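You operate a simulated robot arm through the tools that you are given. There is no shell and no other tool. Be economical: measure what you need, move in short steps, check, and stop when the job is done.

You are at the controls of a simulated robot arm. One attempt, no reset.

Task
Fetch the steel block and set it on the metal plate on the top of the engine cart. Then fetch the triangle stencil and set it on top of the test card one. Then open the steel bench drawer two, fetch the scrubbing brush and set it in the inside of the steel bench drawer two and shut the two again. The order counts. Set down upright: steel block.

It is judged by the outcome, as a careful person would: the job done as asked, and still so three seconds after it is handed in. It fails if anything else is knocked over, pushed out of place, dropped, spilled or broken.

Robot
A 6-joint arm with a two-finger gripper on a trunk, on a base that drives. Base frame: it is fixed to the floor where the robot stands at the start and does not move with it; the origin is under the middle of the robot, x ahead of it, y to its left, z up; the surface under the hand at the start is at about z = 0.88. Units: m, rad, N and s.
With the tool pointing down near the work surface it reaches from about 0.28 to 0.72 m from the robot's upright axis, wherever it stands. Its first joint turns from -2.897 to 2.897 rad. Places, roughly: inside of the steel bench drawer two [0.6, 2.4, 0.7]; scrubbing brush [-1, 1.5, 1]; steel bench drawer two [0.7, 2.4, 0.7]; test card one [2.5, -0.75, 0.75]; triangle stencil [-1, 0.75, 0.5]. Payload 1.57 kg.
The TCP is the grasp point between the finger pads, 0.021 m short of the fingertips. In the tool frame z runs along the fingers and y along their closing line. The gripper opens to 0.07 m. The gripper's body begins 0.05 m behind the TCP.
Orientation is that of the tool frame in the base frame, as a unit quaternion [x, y, z, w]. With the fingers straight down and closing along the base's y, the tool's x points along the base's -x, its y along +y and its z along -z.

Tools
- The arm moves only by the tool servo_tool. Its arguments are lists of equal length, an entry for each row: "grip": the finger opening in m, from 0 to 0.07; "translation": the shift along the tool's x, y, z in m, a list of three; "delta_rot": the turn, a rotation vector about the tool's x, y, z in rad, a list of three. In form: {"grip": [grip, ...], "translation": [[dx, dy, dz], ...], "delta_rot": [[wx, wy, wz], ...]}. A call has 1 to 12 rows; each row shifts and turns the commanded pose from where the row before left it, along the tool's axes as they then stand. A row lasts 0.2 s, in which the tool goes at most 0.05 m and 0.15 rad; a call with a longer step from one row to the next is refused whole, and so is a gripper value outside its range. A pose out of reach is approached as far as the arm can. The call stops where the force on the tool passes 40 N (or 10 N more than at its start, if that is more) or the arm is blocked; 0.2 s more then pass. Each finger halts on what it meets, pressing with about 30 N; the grip force reading is that of the motor and also rises with nothing between the fingers. The clock runs only during rows and for 0.2 s after the last one: add rows that do not move to give the fingers time. The reply holds the time, the measured pose of the TCP, the force on the tool along the base axes, the opening and the grip force, in the units named above and with some noise, with the torque about the TCP (base axes, N m) and any sound that the robot's microphone picked up.
- Cameras (640 x 400 px; columns grow to the right, rows downward): "scene" is now at [0.0224, 0.1657, 1.489]; the picture's right is [0.11, -0.99, 0.00], its down [-0.67, -0.07, -0.73] and it looks along [0.73, 0.08, -0.68] (base axes); focal length 294 px, centre (320, 200). "wrist" rides on the gripper at [0.079, 0.004, -0.081] in the tool frame; the picture's right is [-0.05, 1.00, 0.00], its down [-0.67, -0.04, -0.75] and it looks along [-0.74, -0.04, 0.67] (tool axes); focal length 256 px, centre (320, 200). There is no depth. A picture from a camera that has moved, and an enlarged one, comes with that camera's place and axes in the base frame and with its lens.
- get_image(camera): a new picture of that camera. No time passes.
- steer(legs): drives the robot by 1 to 6 legs, each [ahead, left, turn to the left] in m, m and rad, along the robot's own axes; the way and the turn of a leg run together, so that a leg with both is an arc; at most 1.5 m and 3.142 rad a leg. The arm and the cameras ride along, it lands a little off, and it stops where it bumps. It gives what a move gives.
- turn_head(pan, tilt): turns the head with the scene camera to pan (to the left, within 2.705 rad either way) and tilt (down, from -0.506 to 1.204), counted from straight ahead of the robot. It gives what a move gives.
- zoom(camera, box): a new picture of the part [left, top, right, bottom] of that camera's present view, enlarged. No time passes.
- sign_off(): hands the job in; it is judged then, once.

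Work in short steps. Places have to be worked out from the pictures, the camera data and where the tool is seen: move nearer, look again, correct. Check each grasp and each placing, and mend what went wrong. You have 165 turns and 128 pictures in all, those below and enlarged ones among them. Open the gripper and draw the arm clear of the work before you hand the job in, unless the task says otherwise; then end with one line.

The tools are called after "Call:" by a JSON object that holds its "name" and its "arguments". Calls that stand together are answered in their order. servo_tool: Moves the arm, as the interface text tells. Its arguments: {"type":"object","properties":{"grip":{"type":"array","items":{"type":"number"}},"translation":{"type":"array","items":{"type":"array","items":{"type":"number"}}},"delta_rot":{"type":"array","items":{"type":"array","items":{"type":"number"}}}},"required":["grip","translation","delta_rot"]} The other tools are called the same way: steer (legs) drives the base; turn_head (pan, tilt) turns the head that bears the scene camera; get_image (camera) takes a picture; zoom (camera, box) takes an enlarged picture of a part of a camera's view; sign_off () hands the job in.

At the start:

```text
time_s: 0.0
position: [0.3993, 0.2864, 1.1133]
tool_rot: [0.0, 1.0, 0.0, 0.0]
force: [-0.2, 0.8, -0.2]
torque: [-0.01, 0.03, 0.02]
grip_width: 0.0699
finger_force: 0.0
robot x, y, heading: [-0.0024, 0.0004, 0.002]
head pan, tilt: [0.108, 0.744]
```

scene: 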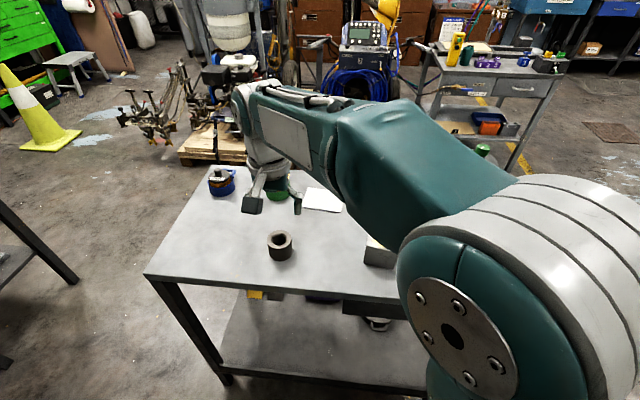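
wrist: 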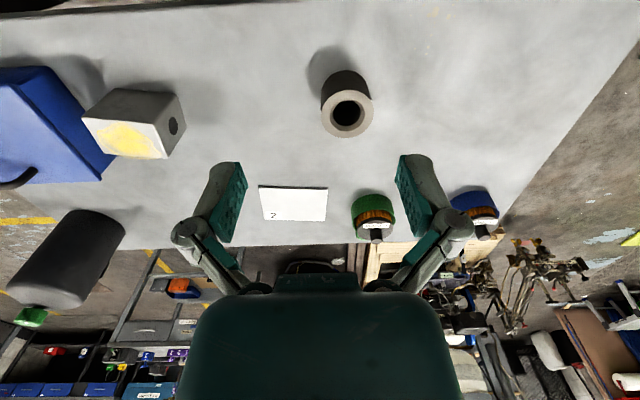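

The bench ahead holds a ring, a block with a yellow face, cards and pots. I look around first to find the named places.

Call:
{"name": "turn_head", "arguments": {"pan": -0.5, "tilt": 0.35}}

Call:
{"name": "get_image", "arguments": {"camera": "scene"}}

Call:
{"name": "turn_head", "arguments": {"pan": 1.2, "tilt": 0.45}}

Call:
{"name": "get_image", "arguments": {"camera": "scene"}}

Call:
{"name": "turn_head", "arguments": {"pan": 2.5, "tilt": 0.45}}

Call:
{"name": "get_image", "arguments": {"camera": "scene"}}

Call:
{"name": "zoom", "arguments": {"camera": "wrist", "box": [0, 40, 320, 240]}}

```text
time_s: 1.0
position: [0.4001, 0.2863, 1.112]
tool_rot: [-0.001, 1.0, -0.001, 0.0]
force: [-0.9, -0.1, -0.8]
torque: [0.01, -0.01, -0.01]
grip_width: 0.07
finger_force: 0.1
robot x, y, heading: [0.0009, -0.0001, 0.001]
head pan, tilt: [-0.499, 0.351]
```

```text
125 pictures are left
camera scene: at [0.0215, 0.1122, 1.5242], right [-0.48, -0.88, 0.0], down [-0.3, 0.16, -0.94], along [0.82, -0.45, -0.34], focal length 294 px, centre (320, 200)
```

scene: 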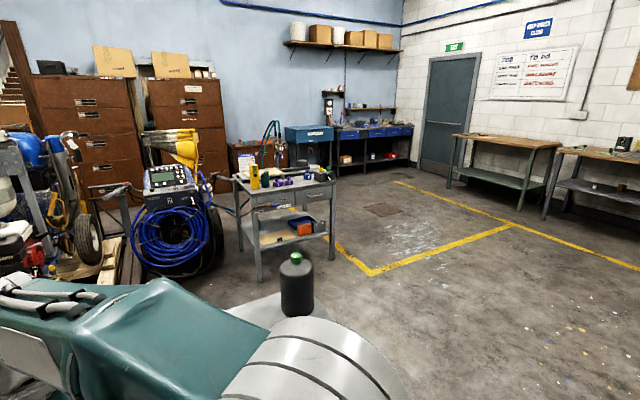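

```text
time_s: 2.7
position: [0.401, 0.2854, 1.1139]
tool_rot: [-0.001, 1.0, 0.0, 0.0]
force: [0.6, -0.8, -0.2]
torque: [0.02, -0.01, 0.0]
grip_width: 0.0699
finger_force: 0.0
robot x, y, heading: [-0.0019, -0.0015, 0.001]
head pan, tilt: [1.201, 0.45]
```

```text
124 pictures are left
camera scene: at [-0.027, 0.2425, 1.5148], right [0.93, -0.36, 0.0], down [-0.16, -0.41, -0.9], along [0.33, 0.84, -0.44], focal length 294 px, centre (320, 200)
```

scene: 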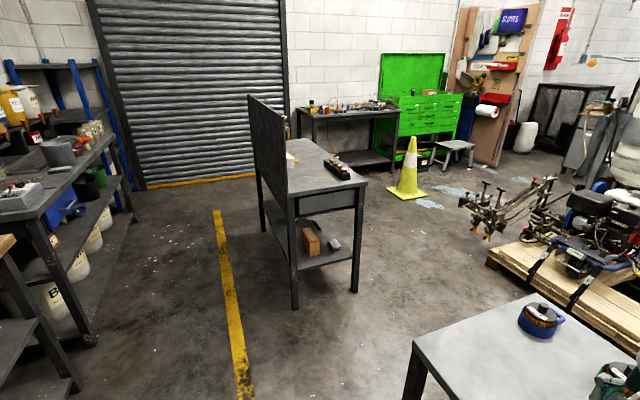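

```text
time_s: 4.2
position: [0.4005, 0.2857, 1.113]
tool_rot: [-0.001, 1.0, -0.001, 0.0]
force: [0.1, 0.4, -0.7]
torque: [-0.01, -0.02, 0.0]
grip_width: 0.07
finger_force: 0.0
robot x, y, heading: [-0.001, -0.0023, -0.001]
head pan, tilt: [2.499, 0.45]
```

```text
123 pictures are left
camera scene: at [-0.1339, 0.2119, 1.515], right [0.6, 0.8, 0.0], down [0.35, -0.26, -0.9], along [-0.72, 0.54, -0.44], focal length 294 px, centre (320, 200)
```

scene: 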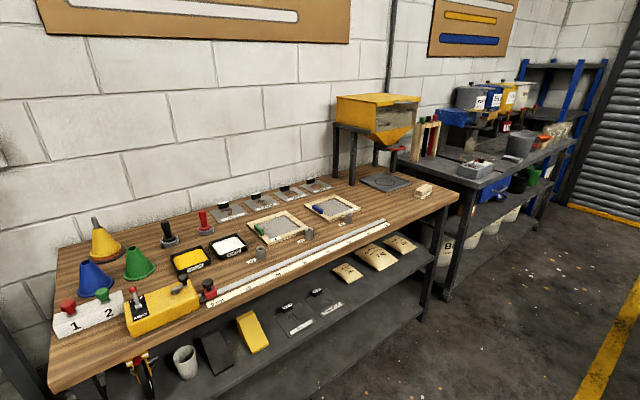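

```text
2.00 times, centred on (160, 140) of wrist
camera zoom: at [0.3213, 0.2899, 1.194], right [0.05, 1.0, 0.0], down [0.67, -0.04, 0.75], along [0.74, -0.04, -0.67], focal length 512 px, centre (640, 320)
```

zoom: 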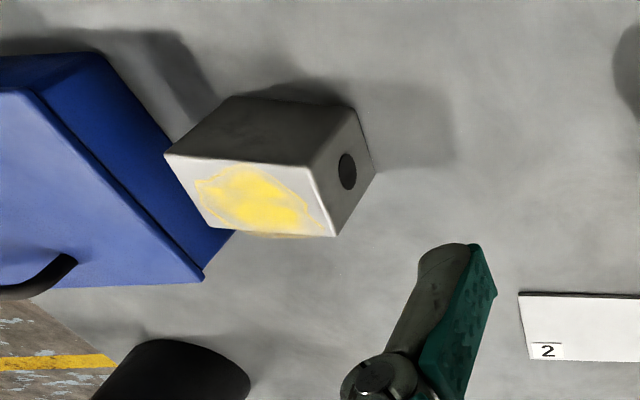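

Drawer bench is at the left and the stencils lie on the low shelf behind. Now I look for the engine cart and zoom on candidate places.

Call:
{"name": "turn_head", "arguments": {"pan": 0.3, "tilt": 0.3}}

Call:
{"name": "get_image", "arguments": {"camera": "scene"}}

Call:
{"name": "turn_head", "arguments": {"pan": -0.3, "tilt": 0.3}}

Call:
{"name": "zoom", "arguments": {"camera": "scene", "box": [160, 100, 360, 225]}}

Call:
{"name": "turn_head", "arguments": {"pan": -1.6, "tilt": 0.4}}

Call:
{"name": "get_image", "arguments": {"camera": "scene"}}

```text
time_s: 6.3
position: [0.4, 0.2863, 1.1128]
tool_rot: [0.0, 1.0, -0.001, 0.0]
force: [0.3, 0.4, 0.1]
torque: [0.01, 0.0, 0.02]
grip_width: 0.0701
finger_force: 0.0
robot x, y, heading: [0.0015, -0.004, -0.003]
head pan, tilt: [0.3, 0.3]
```

```text
121 pictures are left
camera scene: at [0.0289, 0.1844, 1.5288], right [0.3, -0.96, 0.0], down [-0.28, -0.09, -0.95], along [0.91, 0.28, -0.3], focal length 294 px, centre (320, 200)
```

scene: 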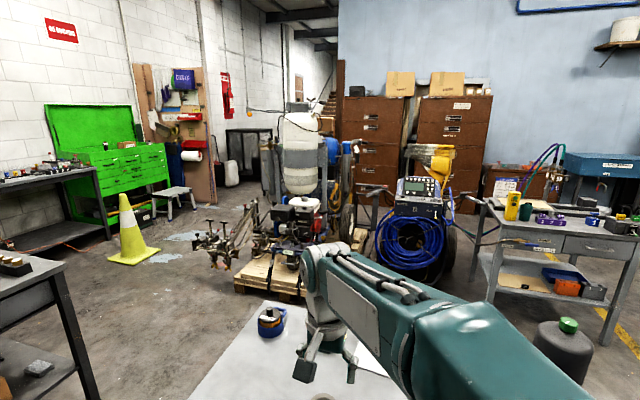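

```text
time_s: 7.3
position: [0.4009, 0.2852, 1.1129]
tool_rot: [-0.001, 1.0, 0.002, 0.0]
force: [0.3, -0.4, 0.1]
torque: [0.0, 0.02, -0.02]
grip_width: 0.0698
finger_force: 0.1
robot x, y, heading: [0.0028, 0.0005, -0.001]
head pan, tilt: [-0.3, 0.3]
```

```text
3.20 times, centred on (260, 162) of scene
camera zoom: at [0.0289, 0.1292, 1.5289], right [-0.29, -0.96, 0.0], down [-0.28, 0.09, -0.96], along [0.91, -0.28, -0.3], focal length 940 px, centre (512, 320)
```

zoom: 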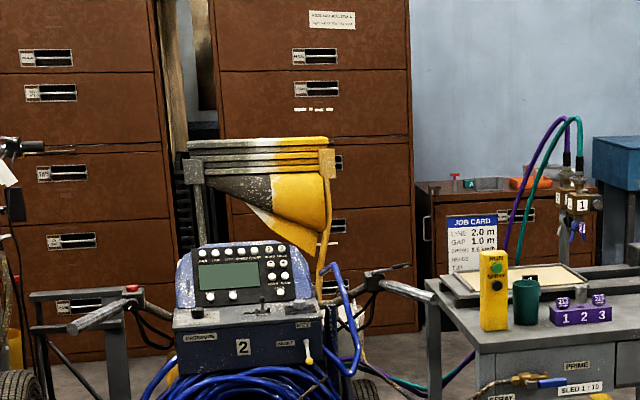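

```text
time_s: 8.7
position: [0.3993, 0.2862, 1.1127]
tool_rot: [-0.001, 1.0, 0.0, 0.001]
force: [-0.2, -0.4, 0.5]
torque: [0.0, 0.01, 0.0]
grip_width: 0.07
finger_force: 0.0
robot x, y, heading: [-0.0025, -0.0025, 0.002]
head pan, tilt: [-1.6, 0.4]
```

```text
119 pictures are left
camera scene: at [-0.063, 0.0641, 1.5198], right [-1.0, 0.03, 0.0], down [0.01, 0.39, -0.92], along [-0.03, -0.92, -0.39], focal length 294 px, centre (320, 200)
```

scene: 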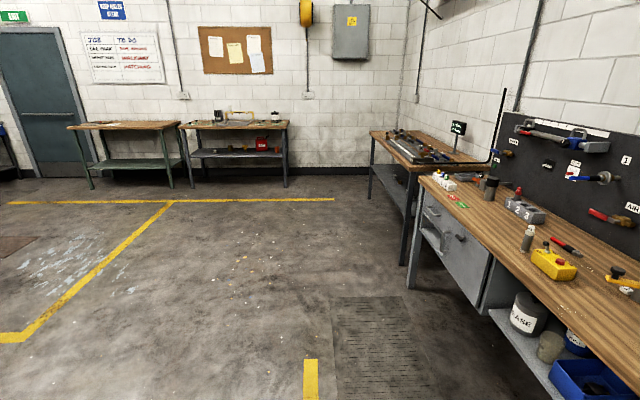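

I zoom on the pallet/engine area and on the bench ahead with the head turned back.

Call:
{"name": "turn_head", "arguments": {"pan": 0.35, "tilt": 0.4}}

Call:
{"name": "zoom", "arguments": {"camera": "scene", "box": [200, 60, 440, 260]}}

```text
time_s: 10.6
position: [0.4002, 0.286, 1.1142]
tool_rot: [-0.001, 1.0, 0.0, 0.0]
force: [0.1, -0.1, -0.1]
torque: [-0.05, 0.01, -0.01]
grip_width: 0.07
finger_force: 0.1
robot x, y, heading: [0.0019, -0.002, 0.001]
head pan, tilt: [0.351, 0.4]
```

```text
2.00 times, centred on (320, 160) of scene
camera zoom: at [0.0267, 0.1886, 1.5196], right [0.34, -0.94, 0.0], down [-0.37, -0.14, -0.92], along [0.86, 0.32, -0.39], focal length 588 px, centre (320, 280)
```

zoom: 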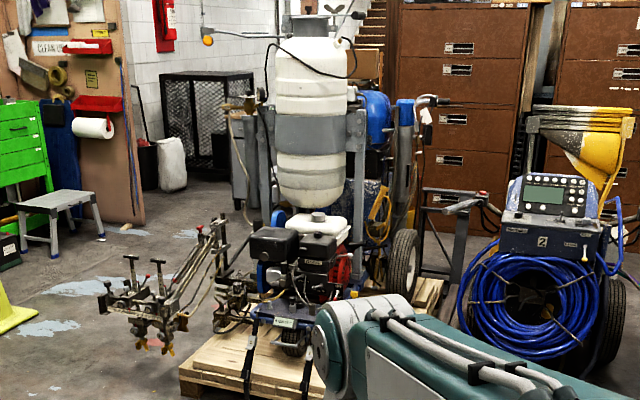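

Objects without a listed place are probably near the start. I look closer at the table ahead from both cameras.

Call:
{"name": "zoom", "arguments": {"camera": "wrist", "box": [240, 40, 520, 270]}}

Call:
{"name": "turn_head", "arguments": {"pan": 0.0, "tilt": 1.0}}

Call:
{"name": "get_image", "arguments": {"camera": "scene"}}

```text
1.74 times, centred on (380, 155) of wrist
camera zoom: at [0.3214, 0.2899, 1.194], right [0.05, 1.0, 0.0], down [0.67, -0.04, 0.75], along [0.74, -0.04, -0.67], focal length 445 px, centre (216, 278)
```

zoom: 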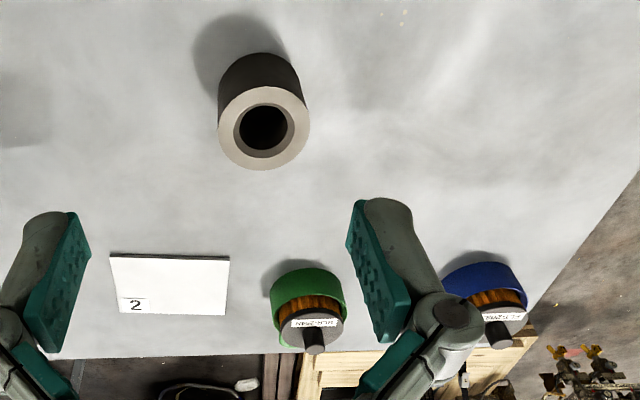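

```text
time_s: 11.6
position: [0.3993, 0.2875, 1.1125]
tool_rot: [-0.001, 1.0, 0.0, 0.0]
force: [-0.5, -0.7, 0.7]
torque: [-0.02, -0.03, 0.0]
grip_width: 0.0699
finger_force: 0.0
robot x, y, heading: [0.0001, -0.0005, 0.001]
head pan, tilt: [0.0, 1.0]
```

```text
116 pictures are left
camera scene: at [0.0094, 0.1567, 1.4694], right [0.0, -1.0, 0.0], down [-0.84, 0.0, -0.54], along [0.54, 0.0, -0.84], focal length 294 px, centre (320, 200)
```

scene: 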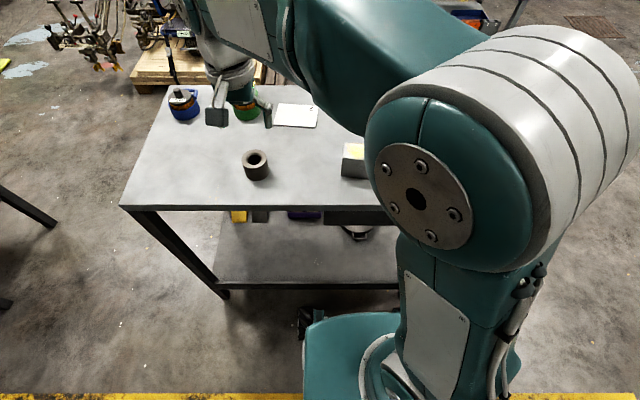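

The block looks about 48 × 70 × 73 mm at (0.476, 0.069), its top at z≈0.95. I move the tool up and to the right to see the hidden part of the table and look for the plate.

Call:
{"name": "servo_tool", "arguments": {"grip": [0.07, 0.07, 0.07, 0.07, 0.07, 0.07], "translation": [[0, -0.04, -0.01], [0, -0.04, -0.01], [0, -0.04, -0.01], [0, -0.04, -0.01], [0, -0.04, -0.01], [0, -0.04, -0.01]], "delta_rot": [[0, 0, 0], [0, 0, 0], [0, 0, 0], [0, 0, 0], [0, 0, 0], [0, 0, 0]]}}

Call:
{"name": "get_image", "arguments": {"camera": "wrist"}}

```text
time_s: 13.0
position: [0.3997, 0.044, 1.172]
tool_rot: [0.0, 1.0, 0.0, -0.001]
force: [-0.8, 0.6, 0.0]
torque: [0.04, -0.03, 0.01]
grip_width: 0.0698
finger_force: 0.0
robot x, y, heading: [-0.0029, 0.0027, -0.002]
head pan, tilt: [0.0, 1.0]
```

```text
115 pictures are left
camera wrist: at [0.3212, 0.0472, 1.2527], right [0.05, 1.0, 0.0], down [0.67, -0.04, 0.75], along [0.74, -0.04, -0.67], focal length 256 px, centre (320, 200)
```

wrist: 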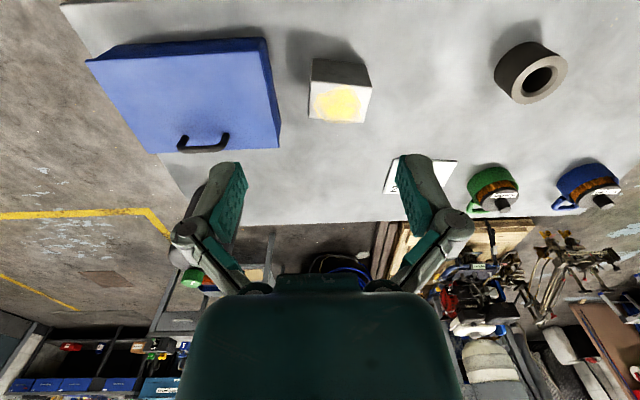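

No plate here besides the blue box. I zoom on the block to refine its pose before grasping.

Call:
{"name": "zoom", "arguments": {"camera": "wrist", "box": [240, 30, 440, 155]}}

```text
3.20 times, centred on (340, 92) of wrist
camera zoom: at [0.3212, 0.0472, 1.2527], right [0.05, 1.0, 0.0], down [0.67, -0.04, 0.75], along [0.74, -0.04, -0.67], focal length 819 px, centre (256, 544)
```

zoom: 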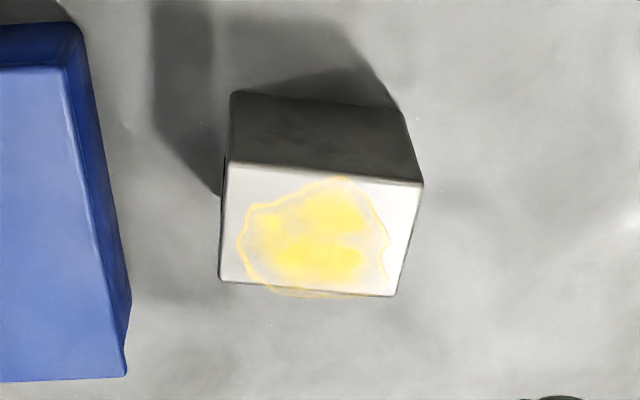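

The block's centre is ≈(0.476, 0.063), its short side 47 mm, top z≈0.951, turned about -0.155 rad. I turn the tool so the fingers close along the short side.

Call:
{"name": "servo_tool", "arguments": {"grip": [0.07, 0.07, 0.07, 0.07, 0.07, 0.07, 0.07, 0.07, 0.07, 0.07, 0.07, 0.07], "translation": [[0, 0, 0], [0, 0, 0], [0, 0, 0], [0, 0, 0], [0, 0, 0], [0, 0, 0], [0, 0, 0], [0, 0, 0], [0, 0, 0], [0, 0, 0], [0, 0, 0], [0, 0, 0]], "delta_rot": [[0, 0, 0.1438], [0, 0, 0.1438], [0, 0, 0.1438], [0, 0, 0.1438], [0, 0, 0.1438], [0, 0, 0.1438], [0, 0, 0.1438], [0, 0, 0.1438], [0, 0, 0.1438], [0, 0, 0.1438], [0, 0, 0.1438], [0, 0, 0.1438]]}}

```text
time_s: 15.6
position: [0.4005, 0.0466, 1.1728]
tool_rot: [0.761, 0.649, 0.001, 0.0]
force: [0.3, 0.6, 0.3]
torque: [0.02, 0.01, -0.01]
grip_width: 0.0698
finger_force: 0.0
robot x, y, heading: [0.0022, 0.0021, -0.0]
head pan, tilt: [0.0, 1.0]
```

Orientation is right. I move over the block and partly down, then look.

Call:
{"name": "servo_tool", "arguments": {"grip": [0.07, 0.07, 0.07, 0.07, 0.07, 0.07], "translation": [[0.0139, 0.036, 0], [0.0139, 0.0361, 0], [0, 0, 0.045], [0, 0, 0.045], [0, 0, 0.045], [0, 0, 0]], "delta_rot": [[0, 0, 0], [0, 0, 0], [0, 0, 0], [0, 0, 0], [0, 0, 0], [0, 0, 0]]}}

Call:
{"name": "get_image", "arguments": {"camera": "wrist"}}

```text
time_s: 17.0
position: [0.4767, 0.0639, 1.0363]
tool_rot: [0.759, 0.651, 0.0, 0.0]
force: [-0.3, 0.0, 0.1]
torque: [-0.02, 0.02, 0.0]
grip_width: 0.0701
finger_force: 0.1
robot x, y, heading: [-0.001, 0.0004, 0.004]
head pan, tilt: [0.0, 1.0]
```

```text
113 pictures are left
camera wrist: at [0.4936, 0.1414, 1.1173], right [0.98, -0.21, 0.0], down [-0.14, -0.65, 0.74], along [-0.15, -0.73, -0.67], focal length 256 px, centre (320, 200)
```

wrist: 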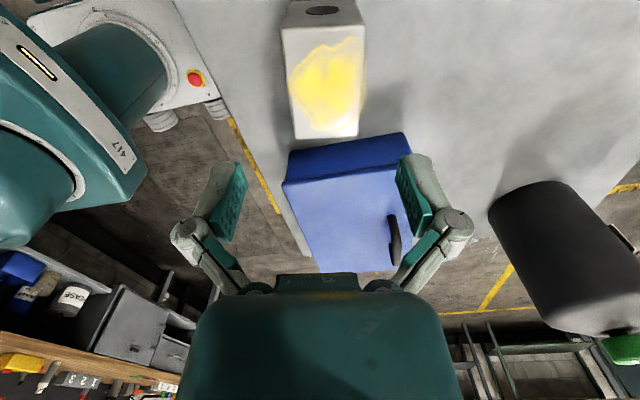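

The block lies between the finger lines. I descend to z≈0.92 and close.

Call:
{"name": "servo_tool", "arguments": {"grip": [0.07, 0.07, 0.07, 0.07, 0.0, 0.0, 0.0, 0.0], "translation": [[0, 0, 0.04], [0, 0, 0.04], [0, 0, 0.034], [0, 0, 0], [0, 0, 0], [0, 0, 0], [0, 0, 0], [0, 0, 0]], "delta_rot": [[0, 0, 0], [0, 0, 0], [0, 0, 0], [0, 0, 0], [0, 0, 0], [0, 0, 0], [0, 0, 0], [0, 0, 0]]}}

Call:
{"name": "get_image", "arguments": {"camera": "wrist"}}

```text
time_s: 18.8
position: [0.4766, 0.0629, 0.926]
tool_rot: [0.759, 0.651, 0.002, 0.001]
force: [7.2, 0.5, 20.4]
torque: [-0.13, -0.13, 0.05]
grip_width: 0.0497
finger_force: 29.6
robot x, y, heading: [-0.0016, 0.0007, -0.0]
head pan, tilt: [0.0, 1.0]
```

```text
112 pictures are left
camera wrist: at [0.4935, 0.1399, 1.0075], right [0.98, -0.21, 0.0], down [-0.14, -0.65, 0.74], along [-0.15, -0.73, -0.67], focal length 256 px, centre (320, 200)
```

wrist: 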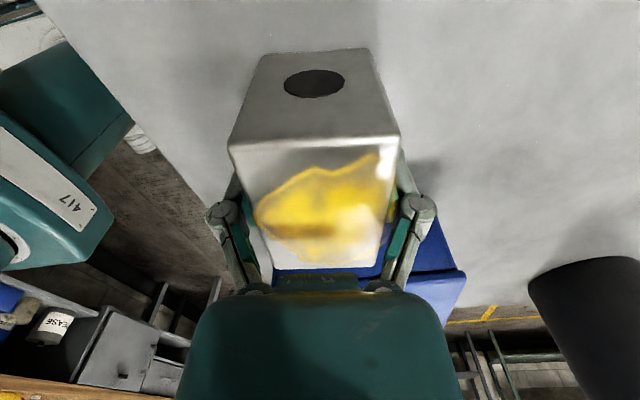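

Gripped at 49.7 mm. I lift slowly and check the load.

Call:
{"name": "servo_tool", "arguments": {"grip": [0, 0, 0, 0, 0, 0, 0], "translation": [[0, 0, -0.01], [0, 0, -0.02], [0, 0, -0.03], [0, 0, -0.03], [0, 0, -0.03], [0, 0, -0.03], [0, 0, 0]], "delta_rot": [[0, 0, 0], [0, 0, 0], [0, 0, 0], [0, 0, 0], [0, 0, 0], [0, 0, 0], [0, 0, 0]]}}

Call:
{"name": "get_image", "arguments": {"camera": "wrist"}}

```text
time_s: 20.4
position: [0.4752, 0.0631, 1.0737]
tool_rot: [0.759, 0.651, -0.001, 0.0]
force: [0.0, 1.1, -4.9]
torque: [-0.02, -0.01, 0.0]
grip_width: 0.05
finger_force: 30.2
robot x, y, heading: [0.0005, -0.0004, -0.0]
head pan, tilt: [0.0, 1.0]
```

```text
111 pictures are left
camera wrist: at [0.4923, 0.1404, 1.1547], right [0.98, -0.21, 0.0], down [-0.14, -0.65, 0.74], along [-0.15, -0.73, -0.67], focal length 256 px, centre (320, 200)
```

wrist: 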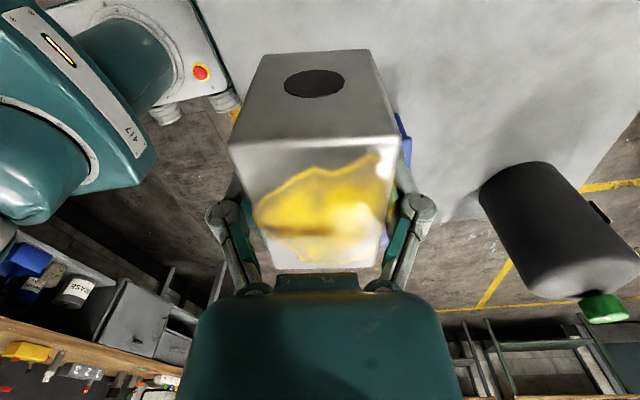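

The block is held (about 0.5 kg). I retract and raise the arm for driving, then back off a little and shift left to look at the machines beyond the table.

Call:
{"name": "servo_tool", "arguments": {"grip": [0, 0, 0, 0], "translation": [[0, -0.02, -0.03], [0, -0.03, -0.03], [0, -0.03, -0.03], [0, -0.02, -0.03]], "delta_rot": [[0, 0, 0], [0, 0, 0], [0, 0, 0], [0, 0, 0]]}}

Call:
{"name": "steer", "arguments": {"legs": [[-0.15, 0, 0], [0, 1.05, 0]]}}

Call:
{"name": "turn_head", "arguments": {"pan": 0.0, "tilt": 0.35}}

Call:
{"name": "get_image", "arguments": {"camera": "scene"}}

```text
time_s: 21.4
position: [0.3786, 0.0775, 1.196]
tool_rot: [0.759, 0.651, 0.0, 0.0]
force: [0.1, -1.0, -5.5]
torque: [-0.06, 0.0, 0.01]
grip_width: 0.05
finger_force: 30.2
robot x, y, heading: [0.0019, -0.0009, 0.001]
head pan, tilt: [0.0, 1.0]
```

```text
time_s: 27.9
position: [0.2285, 1.1395, 1.1951]
tool_rot: [0.759, 0.651, 0.0, -0.001]
force: [-0.3, 0.0, -6.1]
torque: [-0.03, -0.02, 0.0]
grip_width: 0.0495
finger_force: 29.7
robot x, y, heading: [-0.149, 1.0643, 0.005]
head pan, tilt: [0.0, 1.0]
```

```text
time_s: 28.9
position: [0.2274, 1.1426, 1.1956]
tool_rot: [0.759, 0.651, 0.001, 0.0]
force: [0.0, 0.2, -4.6]
torque: [0.02, -0.01, 0.01]
grip_width: 0.0497
finger_force: 30.0
robot x, y, heading: [-0.1527, 1.0631, 0.005]
head pan, tilt: [0.0, 0.351]
```

```text
110 pictures are left
camera scene: at [-0.1179, 1.2193, 1.5242], right [0.0, -1.0, 0.0], down [-0.35, 0.0, -0.94], along [0.94, 0.0, -0.35], focal length 294 px, centre (320, 200)
```

scene: 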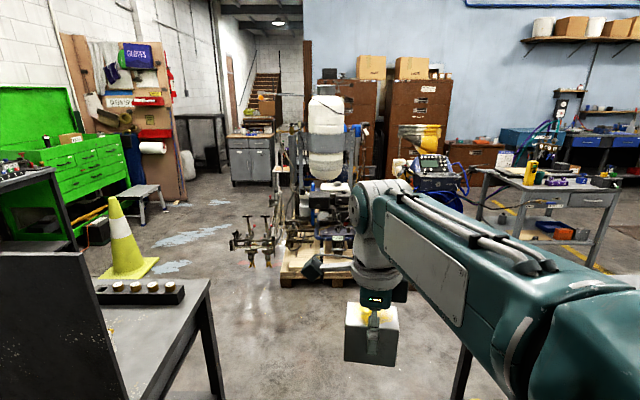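

I zoom in on the machine area.

Call:
{"name": "zoom", "arguments": {"camera": "scene", "box": [220, 80, 380, 180]}}

Call:
{"name": "zoom", "arguments": {"camera": "scene", "box": [230, 160, 390, 290]}}

Call:
{"name": "zoom", "arguments": {"camera": "scene", "box": [450, 90, 640, 270]}}

```text
4.00 times, centred on (300, 130) of scene
camera zoom: at [-0.1179, 1.2193, 1.5242], right [0.0, -1.0, 0.0], down [-0.35, 0.0, -0.94], along [0.94, 0.0, -0.35], focal length 1175 px, centre (400, 480)
```

zoom: 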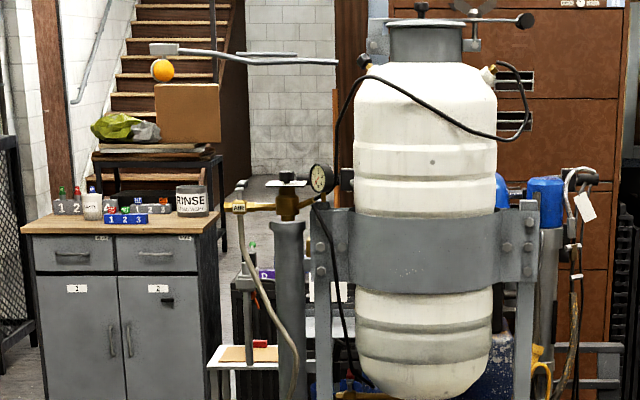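

```text
3.08 times, centred on (310, 225) of scene
camera zoom: at [-0.1179, 1.2193, 1.5242], right [0.0, -1.0, 0.0], down [-0.35, 0.0, -0.94], along [0.94, 0.0, -0.35], focal length 904 px, centre (351, 123)
```

zoom: 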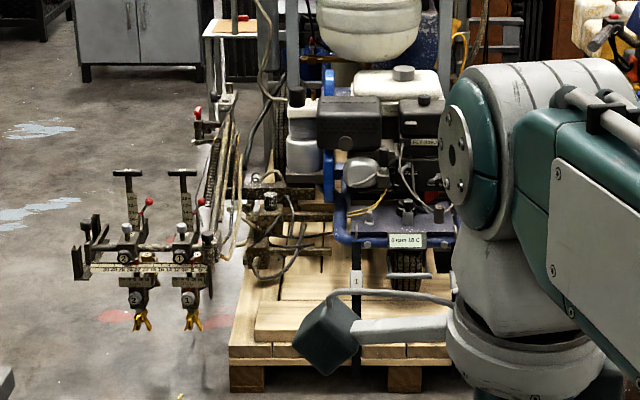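

```text
2.22 times, centred on (545, 180) of scene
camera zoom: at [-0.1179, 1.2193, 1.5242], right [0.0, -1.0, 0.0], down [-0.35, 0.0, -0.94], along [0.94, 0.0, -0.35], focal length 653 px, centre (-180, 244)
```

zoom: 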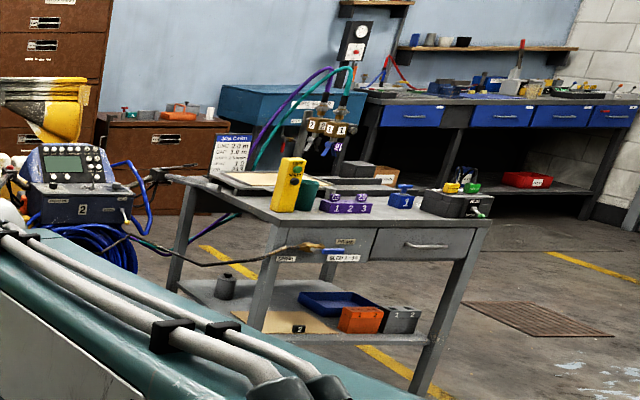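

I drive ahead through the gap toward the pallet machine for a closer look.

Call:
{"name": "steer", "arguments": {"legs": [[0.8, 0, 0]]}}

Call:
{"name": "turn_head", "arguments": {"pan": 0.15, "tilt": 0.4}}

Call:
{"name": "get_image", "arguments": {"camera": "scene"}}

```text
time_s: 33.2
position: [1.0239, 1.1318, 1.1951]
tool_rot: [0.763, 0.646, 0.0, 0.0]
force: [0.4, 0.2, -5.8]
torque: [0.0, -0.01, -0.03]
grip_width: 0.0496
finger_force: 29.6
robot x, y, heading: [0.6459, 1.0609, -0.015]
head pan, tilt: [0.0, 0.351]
```

```text
time_s: 33.9
position: [1.0232, 1.1326, 1.1956]
tool_rot: [0.763, 0.646, 0.0, 0.0]
force: [-0.5, 0.0, -5.5]
torque: [0.01, -0.01, -0.02]
grip_width: 0.0499
finger_force: 30.6
robot x, y, heading: [0.6459, 1.0582, -0.014]
head pan, tilt: [0.15, 0.4]
```

```text
106 pictures are left
camera scene: at [0.6779, 1.2284, 1.5197], right [0.14, -0.99, 0.0], down [-0.39, -0.05, -0.92], along [0.91, 0.13, -0.39], focal length 294 px, centre (320, 200)
```

scene: 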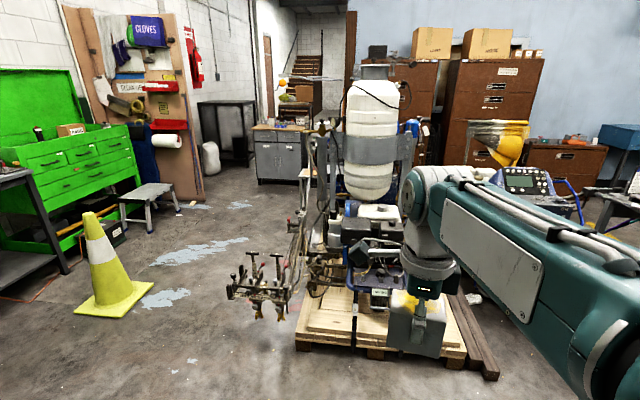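

I zoom on this machine and also look right.

Call:
{"name": "zoom", "arguments": {"camera": "scene", "box": [220, 110, 480, 370]}}

Call:
{"name": "turn_head", "arguments": {"pan": -0.75, "tilt": 0.4}}

Call:
{"name": "get_image", "arguments": {"camera": "scene"}}

```text
1.54 times, centred on (350, 240) of scene
camera zoom: at [0.6779, 1.2284, 1.5197], right [0.14, -0.99, 0.0], down [-0.39, -0.05, -0.92], along [0.91, 0.13, -0.39], focal length 452 px, centre (274, 138)
```

zoom: 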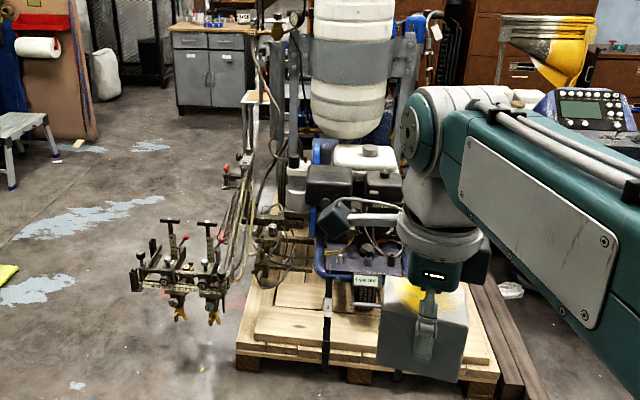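

```text
time_s: 35.1
position: [1.0248, 1.1319, 1.1949]
tool_rot: [0.763, 0.646, 0.0, 0.0]
force: [0.0, -0.3, -4.7]
torque: [0.0, 0.02, -0.02]
grip_width: 0.0499
finger_force: 29.8
robot x, y, heading: [0.6464, 1.0601, -0.014]
head pan, tilt: [-0.75, 0.4]
```

```text
104 pictures are left
camera scene: at [0.6532, 1.1517, 1.5198], right [-0.69, -0.72, 0.0], down [-0.28, 0.27, -0.92], along [0.67, -0.64, -0.39], focal length 294 px, centre (320, 200)
```

scene: 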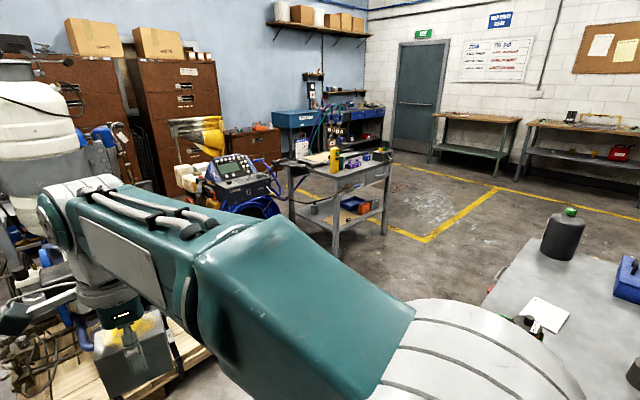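

I zoom on the white card, and on the cart's cards.

Call:
{"name": "zoom", "arguments": {"camera": "scene", "box": [480, 200, 640, 360]}}

Call:
{"name": "zoom", "arguments": {"camera": "scene", "box": [270, 120, 410, 260]}}

```text
2.50 times, centred on (560, 280) of scene
camera zoom: at [0.6532, 1.1517, 1.5198], right [-0.69, -0.72, 0.0], down [-0.28, 0.27, -0.92], along [0.67, -0.64, -0.39], focal length 735 px, centre (-280, 0)
```

zoom: 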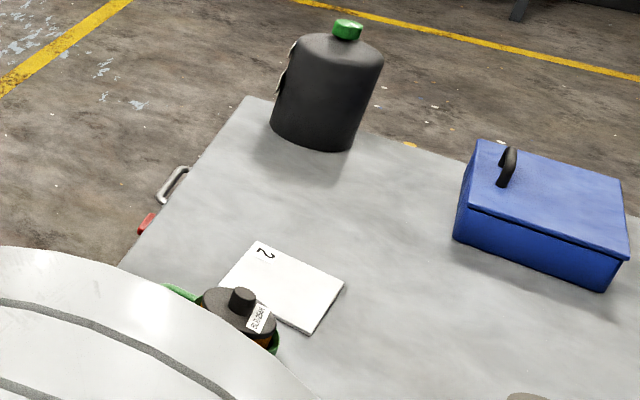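

```text
2.86 times, centred on (340, 190) of scene
camera zoom: at [0.6532, 1.1517, 1.5198], right [-0.69, -0.72, 0.0], down [-0.28, 0.27, -0.92], along [0.67, -0.64, -0.39], focal length 840 px, centre (263, 229)
```

zoom: 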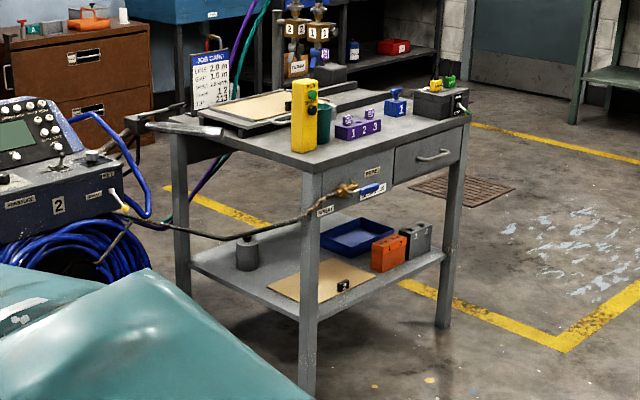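

The start table carries a push handle, so it may be the cart. I zoom hard on the cards' labels.

Call:
{"name": "zoom", "arguments": {"camera": "scene", "box": [310, 140, 360, 175]}}

Call:
{"name": "zoom", "arguments": {"camera": "scene", "box": [310, 195, 370, 230]}}

Call:
{"name": "zoom", "arguments": {"camera": "scene", "box": [500, 230, 580, 290]}}

```text
11.43 times, centred on (335, 158) of scene
camera zoom: at [0.6532, 1.1517, 1.5198], right [-0.69, -0.72, 0.0], down [-0.28, 0.27, -0.92], along [0.67, -0.64, -0.39], focal length 3358 px, centre (149, 686)
```

zoom: 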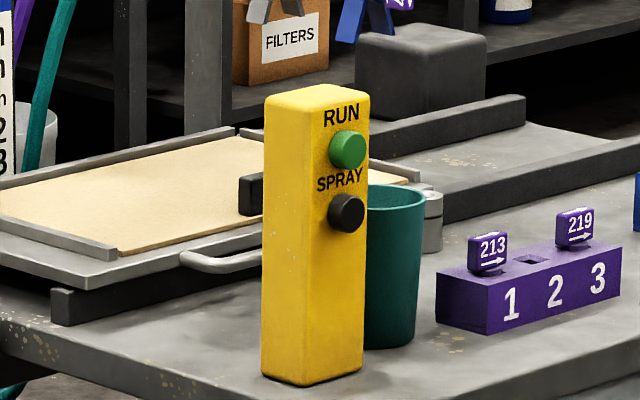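

```text
10.67 times, centred on (340, 212) of scene
camera zoom: at [0.6532, 1.1517, 1.5198], right [-0.69, -0.72, 0.0], down [-0.28, 0.27, -0.92], along [0.67, -0.64, -0.39], focal length 3134 px, centre (107, 67)
```

zoom: 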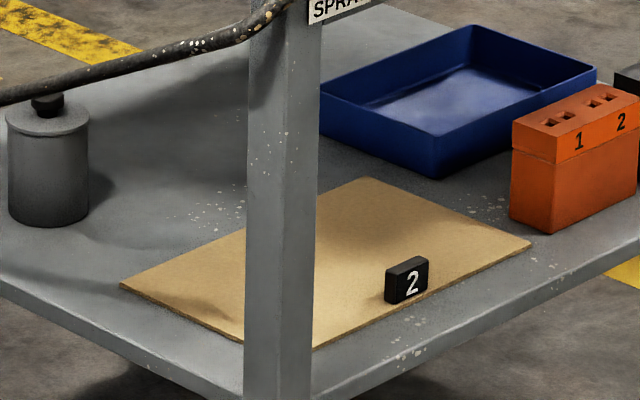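

```text
6.67 times, centred on (540, 260) of scene
camera zoom: at [0.6532, 1.1517, 1.5198], right [-0.69, -0.72, 0.0], down [-0.28, 0.27, -0.92], along [0.67, -0.64, -0.39], focal length 1959 px, centre (-1147, -200)
```

zoom: 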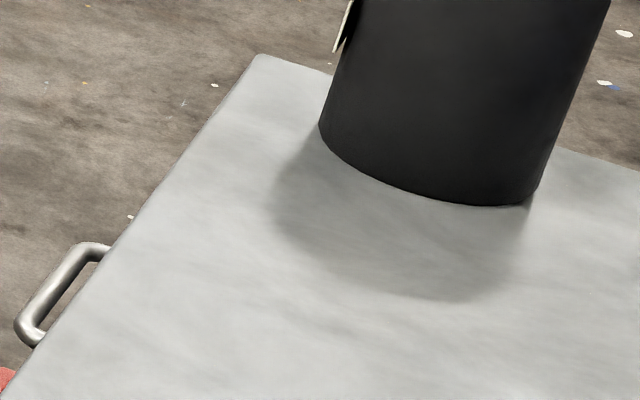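

The tan cards are the test cards, so the white "2" on the start table is something else. I look at that table from this side.

Call:
{"name": "turn_head", "arguments": {"pan": -1.35, "tilt": 0.75}}

Call:
{"name": "get_image", "arguments": {"camera": "scene"}}

```text
time_s: 36.1
position: [1.0246, 1.1322, 1.1952]
tool_rot: [0.763, 0.646, 0.0, 0.0]
force: [0.1, -0.2, -4.7]
torque: [-0.05, -0.01, -0.03]
grip_width: 0.0498
finger_force: 29.9
robot x, y, heading: [0.6457, 1.0619, -0.008]
head pan, tilt: [-1.349, 0.75]
```

```text
98 pictures are left
camera scene: at [0.6034, 1.1346, 1.4888], right [-0.98, -0.21, 0.0], down [-0.14, 0.67, -0.73], along [0.15, -0.72, -0.68], focal length 294 px, centre (320, 200)
```

scene: 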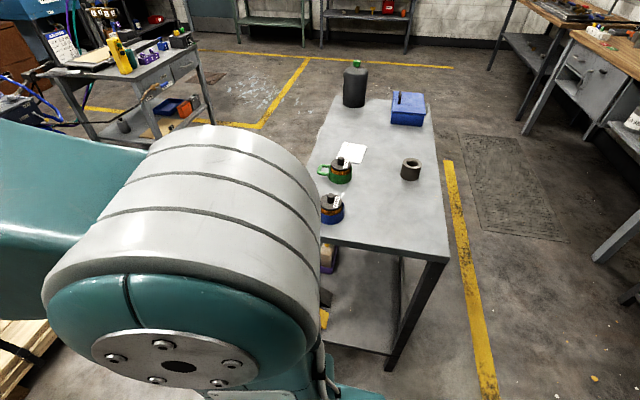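

The drawer bench faces +x. I drive ahead and then left, to look behind the machine at the small shelf I triangulated near (4, 1.8).

Call:
{"name": "steer", "arguments": {"legs": [[0.6, 0, 0], [0, 0.9, 0]]}}

Call:
{"name": "turn_head", "arguments": {"pan": 0.0, "tilt": 0.3}}

Call:
{"name": "get_image", "arguments": {"camera": "scene"}}

```text
time_s: 43.8
position: [1.6279, 2.0239, 1.1952]
tool_rot: [0.761, 0.649, 0.001, -0.001]
force: [-0.4, -0.2, -6.4]
torque: [-0.05, -0.01, 0.0]
grip_width: 0.0499
finger_force: 29.7
robot x, y, heading: [1.249, 1.9429, -0.003]
head pan, tilt: [-1.349, 0.75]
```

```text
time_s: 45.3
position: [1.6287, 2.0245, 1.1945]
tool_rot: [0.761, 0.649, 0.0, 0.0]
force: [-0.3, 0.3, -5.5]
torque: [-0.01, -0.01, -0.02]
grip_width: 0.0498
finger_force: 30.2
robot x, y, heading: [1.2506, 1.9531, -0.006]
head pan, tilt: [0.0, 0.3]
```

```text
97 pictures are left
camera scene: at [1.2828, 2.1048, 1.5289], right [-0.01, -1.0, 0.0], down [-0.3, 0.0, -0.95], along [0.95, -0.01, -0.3], focal length 294 px, centre (320, 200)
```

scene: 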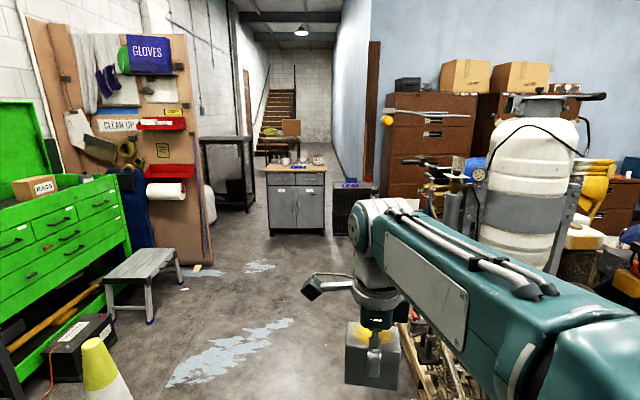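

Nothing cart-like behind except cabinets. I look at the engine machine from this side.

Call:
{"name": "turn_head", "arguments": {"pan": -0.75, "tilt": 0.55}}

Call:
{"name": "get_image", "arguments": {"camera": "scene"}}

Call:
{"name": "get_image", "arguments": {"camera": "wrist"}}

```text
time_s: 46.4
position: [1.6284, 2.0247, 1.1944]
tool_rot: [0.76, 0.649, 0.0, 0.0]
force: [0.5, 0.5, -5.1]
torque: [-0.01, 0.01, 0.0]
grip_width: 0.0499
finger_force: 30.2
robot x, y, heading: [1.2511, 1.9483, -0.006]
head pan, tilt: [-0.75, 0.55]
```

```text
96 pictures are left
camera scene: at [1.2549, 2.0438, 1.5061], right [-0.68, -0.73, 0.0], down [-0.38, 0.36, -0.85], along [0.62, -0.58, -0.52], focal length 294 px, centre (320, 200)
```

scene: 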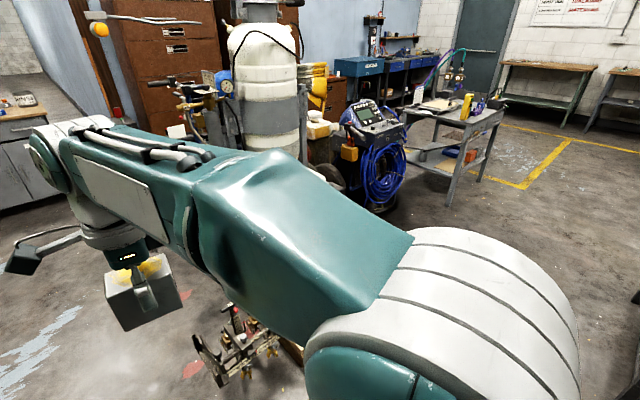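

```text
95 pictures are left
camera wrist: at [1.6454, 2.1026, 1.2761], right [0.98, -0.21, 0.0], down [-0.14, -0.65, 0.74], along [-0.16, -0.73, -0.67], focal length 256 px, centre (320, 200)
```

wrist: 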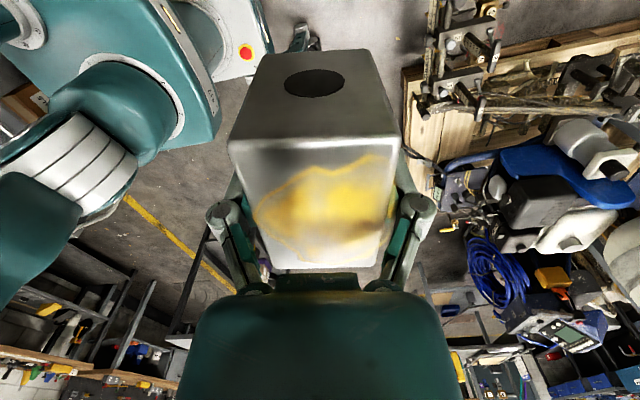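

Still unclear. I look back at the start table's side and shelf from here.

Call:
{"name": "turn_head", "arguments": {"pan": -1.85, "tilt": 0.5}}

Call:
{"name": "get_image", "arguments": {"camera": "scene"}}

```text
time_s: 47.7
position: [1.6277, 2.0248, 1.195]
tool_rot: [0.761, 0.649, 0.0, -0.001]
force: [0.0, -0.8, -5.7]
torque: [-0.01, -0.03, -0.01]
grip_width: 0.0497
finger_force: 30.2
robot x, y, heading: [1.2474, 1.944, -0.007]
head pan, tilt: [-1.85, 0.499]
```

```text
94 pictures are left
camera scene: at [1.164, 2.0179, 1.5107], right [-0.96, 0.28, 0.0], down [0.13, 0.46, -0.88], along [-0.25, -0.84, -0.48], focal length 294 px, centre (320, 200)
```

scene: 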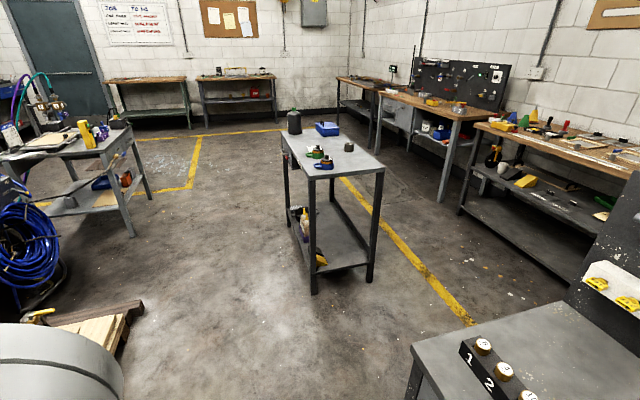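

Call:
{"name": "zoom", "arguments": {"camera": "scene", "box": [270, 100, 400, 300]}}

Call:
{"name": "zoom", "arguments": {"camera": "scene", "box": [400, 90, 640, 240]}}

```text
2.00 times, centred on (335, 200) of scene
camera zoom: at [1.164, 2.0179, 1.5107], right [-0.96, 0.28, 0.0], down [0.13, 0.46, -0.88], along [-0.25, -0.84, -0.48], focal length 588 px, centre (290, 200)
```

zoom: 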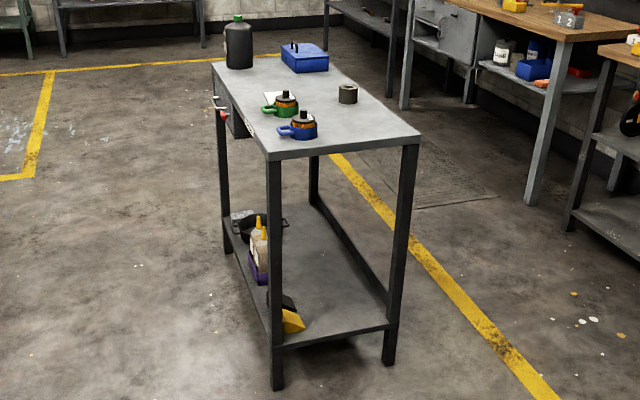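

```text
2.67 times, centred on (520, 165) of scene
camera zoom: at [1.164, 2.0179, 1.5107], right [-0.96, 0.28, 0.0], down [0.13, 0.46, -0.88], along [-0.25, -0.84, -0.48], focal length 784 px, centre (-213, 293)
```

zoom: 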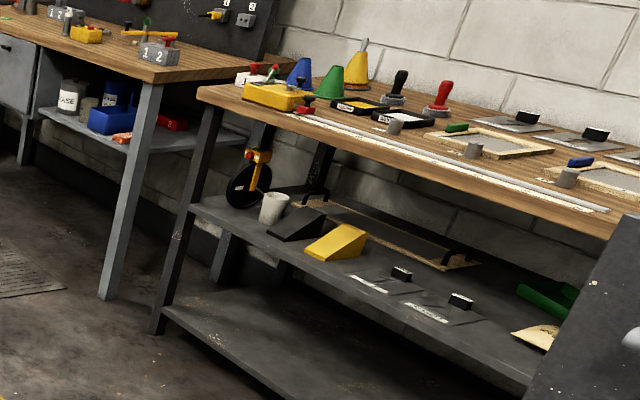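

The start table has no engine. I drive to the other side of the pallet machine and look at its top and the blue hose unit.

Call:
{"name": "steer", "arguments": {"legs": [[0.03, -0.85, 0], [0, -0.75, 0]]}}

Call:
{"name": "turn_head", "arguments": {"pan": 0.25, "tilt": 0.5}}

Call:
{"name": "get_image", "arguments": {"camera": "scene"}}

Call:
{"name": "turn_head", "arguments": {"pan": -0.4, "tilt": 0.4}}

Call:
{"name": "get_image", "arguments": {"camera": "scene"}}

```text
time_s: 55.8
position: [1.6453, 0.4392, 1.1946]
tool_rot: [0.763, 0.646, -0.002, 0.001]
force: [-0.1, 0.0, -4.6]
torque: [-0.02, 0.0, 0.0]
grip_width: 0.0497
finger_force: 30.1
robot x, y, heading: [1.2675, 0.3618, -0.014]
head pan, tilt: [-1.85, 0.499]
```

```text
time_s: 57.8
position: [1.6457, 0.435, 1.1948]
tool_rot: [0.763, 0.646, 0.0, -0.001]
force: [-0.8, 0.4, -5.5]
torque: [-0.01, -0.03, -0.02]
grip_width: 0.0498
finger_force: 29.9
robot x, y, heading: [1.2655, 0.3602, -0.012]
head pan, tilt: [0.25, 0.499]
```

```text
91 pictures are left
camera scene: at [1.2962, 0.5403, 1.5105], right [0.23, -0.97, 0.0], down [-0.47, -0.11, -0.88], along [0.85, 0.21, -0.48], focal length 294 px, centre (320, 200)
```

scene: 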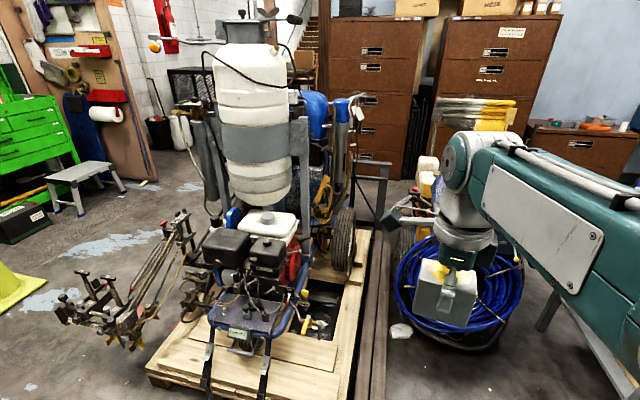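

```text
time_s: 58.9
position: [1.6447, 0.4354, 1.1948]
tool_rot: [0.763, 0.646, 0.0, -0.001]
force: [0.1, -0.4, -5.7]
torque: [-0.02, 0.04, -0.01]
grip_width: 0.0498
finger_force: 30.1
robot x, y, heading: [1.2665, 0.3644, -0.011]
head pan, tilt: [-0.4, 0.4]
```

```text
90 pictures are left
camera scene: at [1.2926, 0.482, 1.5197], right [-0.4, -0.92, 0.0], down [-0.36, 0.15, -0.92], along [0.84, -0.37, -0.39], focal length 294 px, centre (320, 200)
```

scene: 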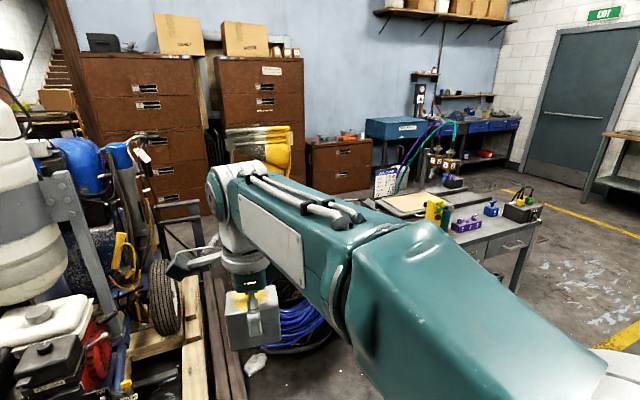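

The front of the engine machine has a flat platform. I zoom on it.

Call:
{"name": "turn_head", "arguments": {"pan": 0.3, "tilt": 0.6}}

Call:
{"name": "zoom", "arguments": {"camera": "scene", "box": [180, 130, 380, 330]}}

```text
time_s: 59.9
position: [1.6474, 0.4345, 1.1952]
tool_rot: [0.763, 0.646, 0.0, 0.0]
force: [0.0, 0.1, -5.1]
torque: [-0.02, 0.0, 0.0]
grip_width: 0.0499
finger_force: 30.1
robot x, y, heading: [1.2662, 0.3631, -0.017]
head pan, tilt: [0.3, 0.6]
```

```text
2.00 times, centred on (280, 230) of scene
camera zoom: at [1.2925, 0.5441, 1.5015], right [0.28, -0.96, 0.0], down [-0.54, -0.16, -0.82], along [0.79, 0.23, -0.57], focal length 588 px, centre (400, 140)
```

zoom: 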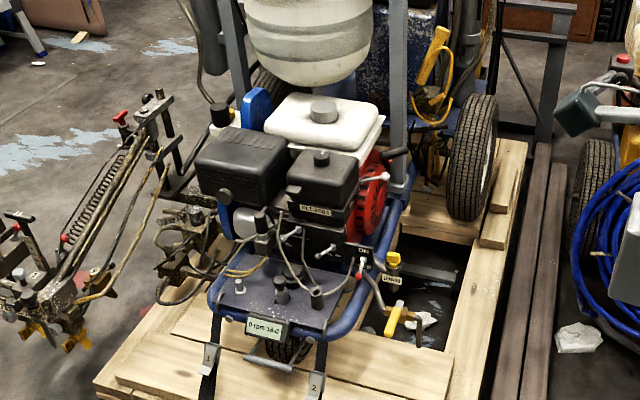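

That deck is cluttered and low. The start table carries oil bottles, a drain pan and a labelled drawer, so it may be an engine-service cart. I turn the head to read its label.

Call:
{"name": "turn_head", "arguments": {"pan": -2.7, "tilt": 0.9}}

Call:
{"name": "get_image", "arguments": {"camera": "scene"}}

```text
time_s: 62.5
position: [1.6454, 0.4353, 1.1953]
tool_rot: [0.763, 0.646, 0.0, -0.001]
force: [-0.5, -0.3, -6.2]
torque: [-0.04, 0.0, 0.0]
grip_width: 0.0498
finger_force: 29.8
robot x, y, heading: [1.2661, 0.359, -0.013]
head pan, tilt: [-2.7, 0.901]
```

```text
88 pictures are left
camera scene: at [1.139, 0.4875, 1.4768], right [-0.42, 0.91, 0.0], down [0.71, 0.33, -0.62], along [-0.57, -0.26, -0.78], focal length 294 px, centre (320, 200)
```

scene: 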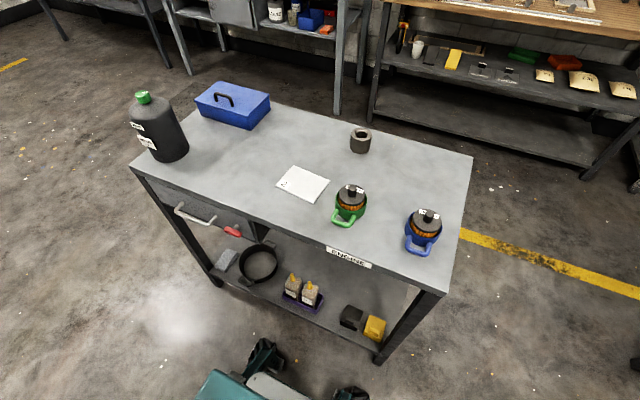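

The table's label reads "ENGINE": it is the engine cart. I zoom on the white item "2", which should be the metal plate.

Call:
{"name": "zoom", "arguments": {"camera": "scene", "box": [260, 120, 400, 280]}}

```text
2.50 times, centred on (330, 200) of scene
camera zoom: at [1.139, 0.4875, 1.4768], right [-0.42, 0.91, 0.0], down [0.71, 0.33, -0.62], along [-0.57, -0.26, -0.78], focal length 735 px, centre (295, 200)
```

zoom: 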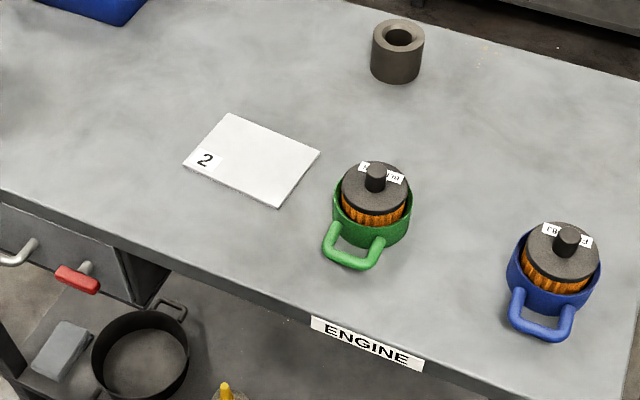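

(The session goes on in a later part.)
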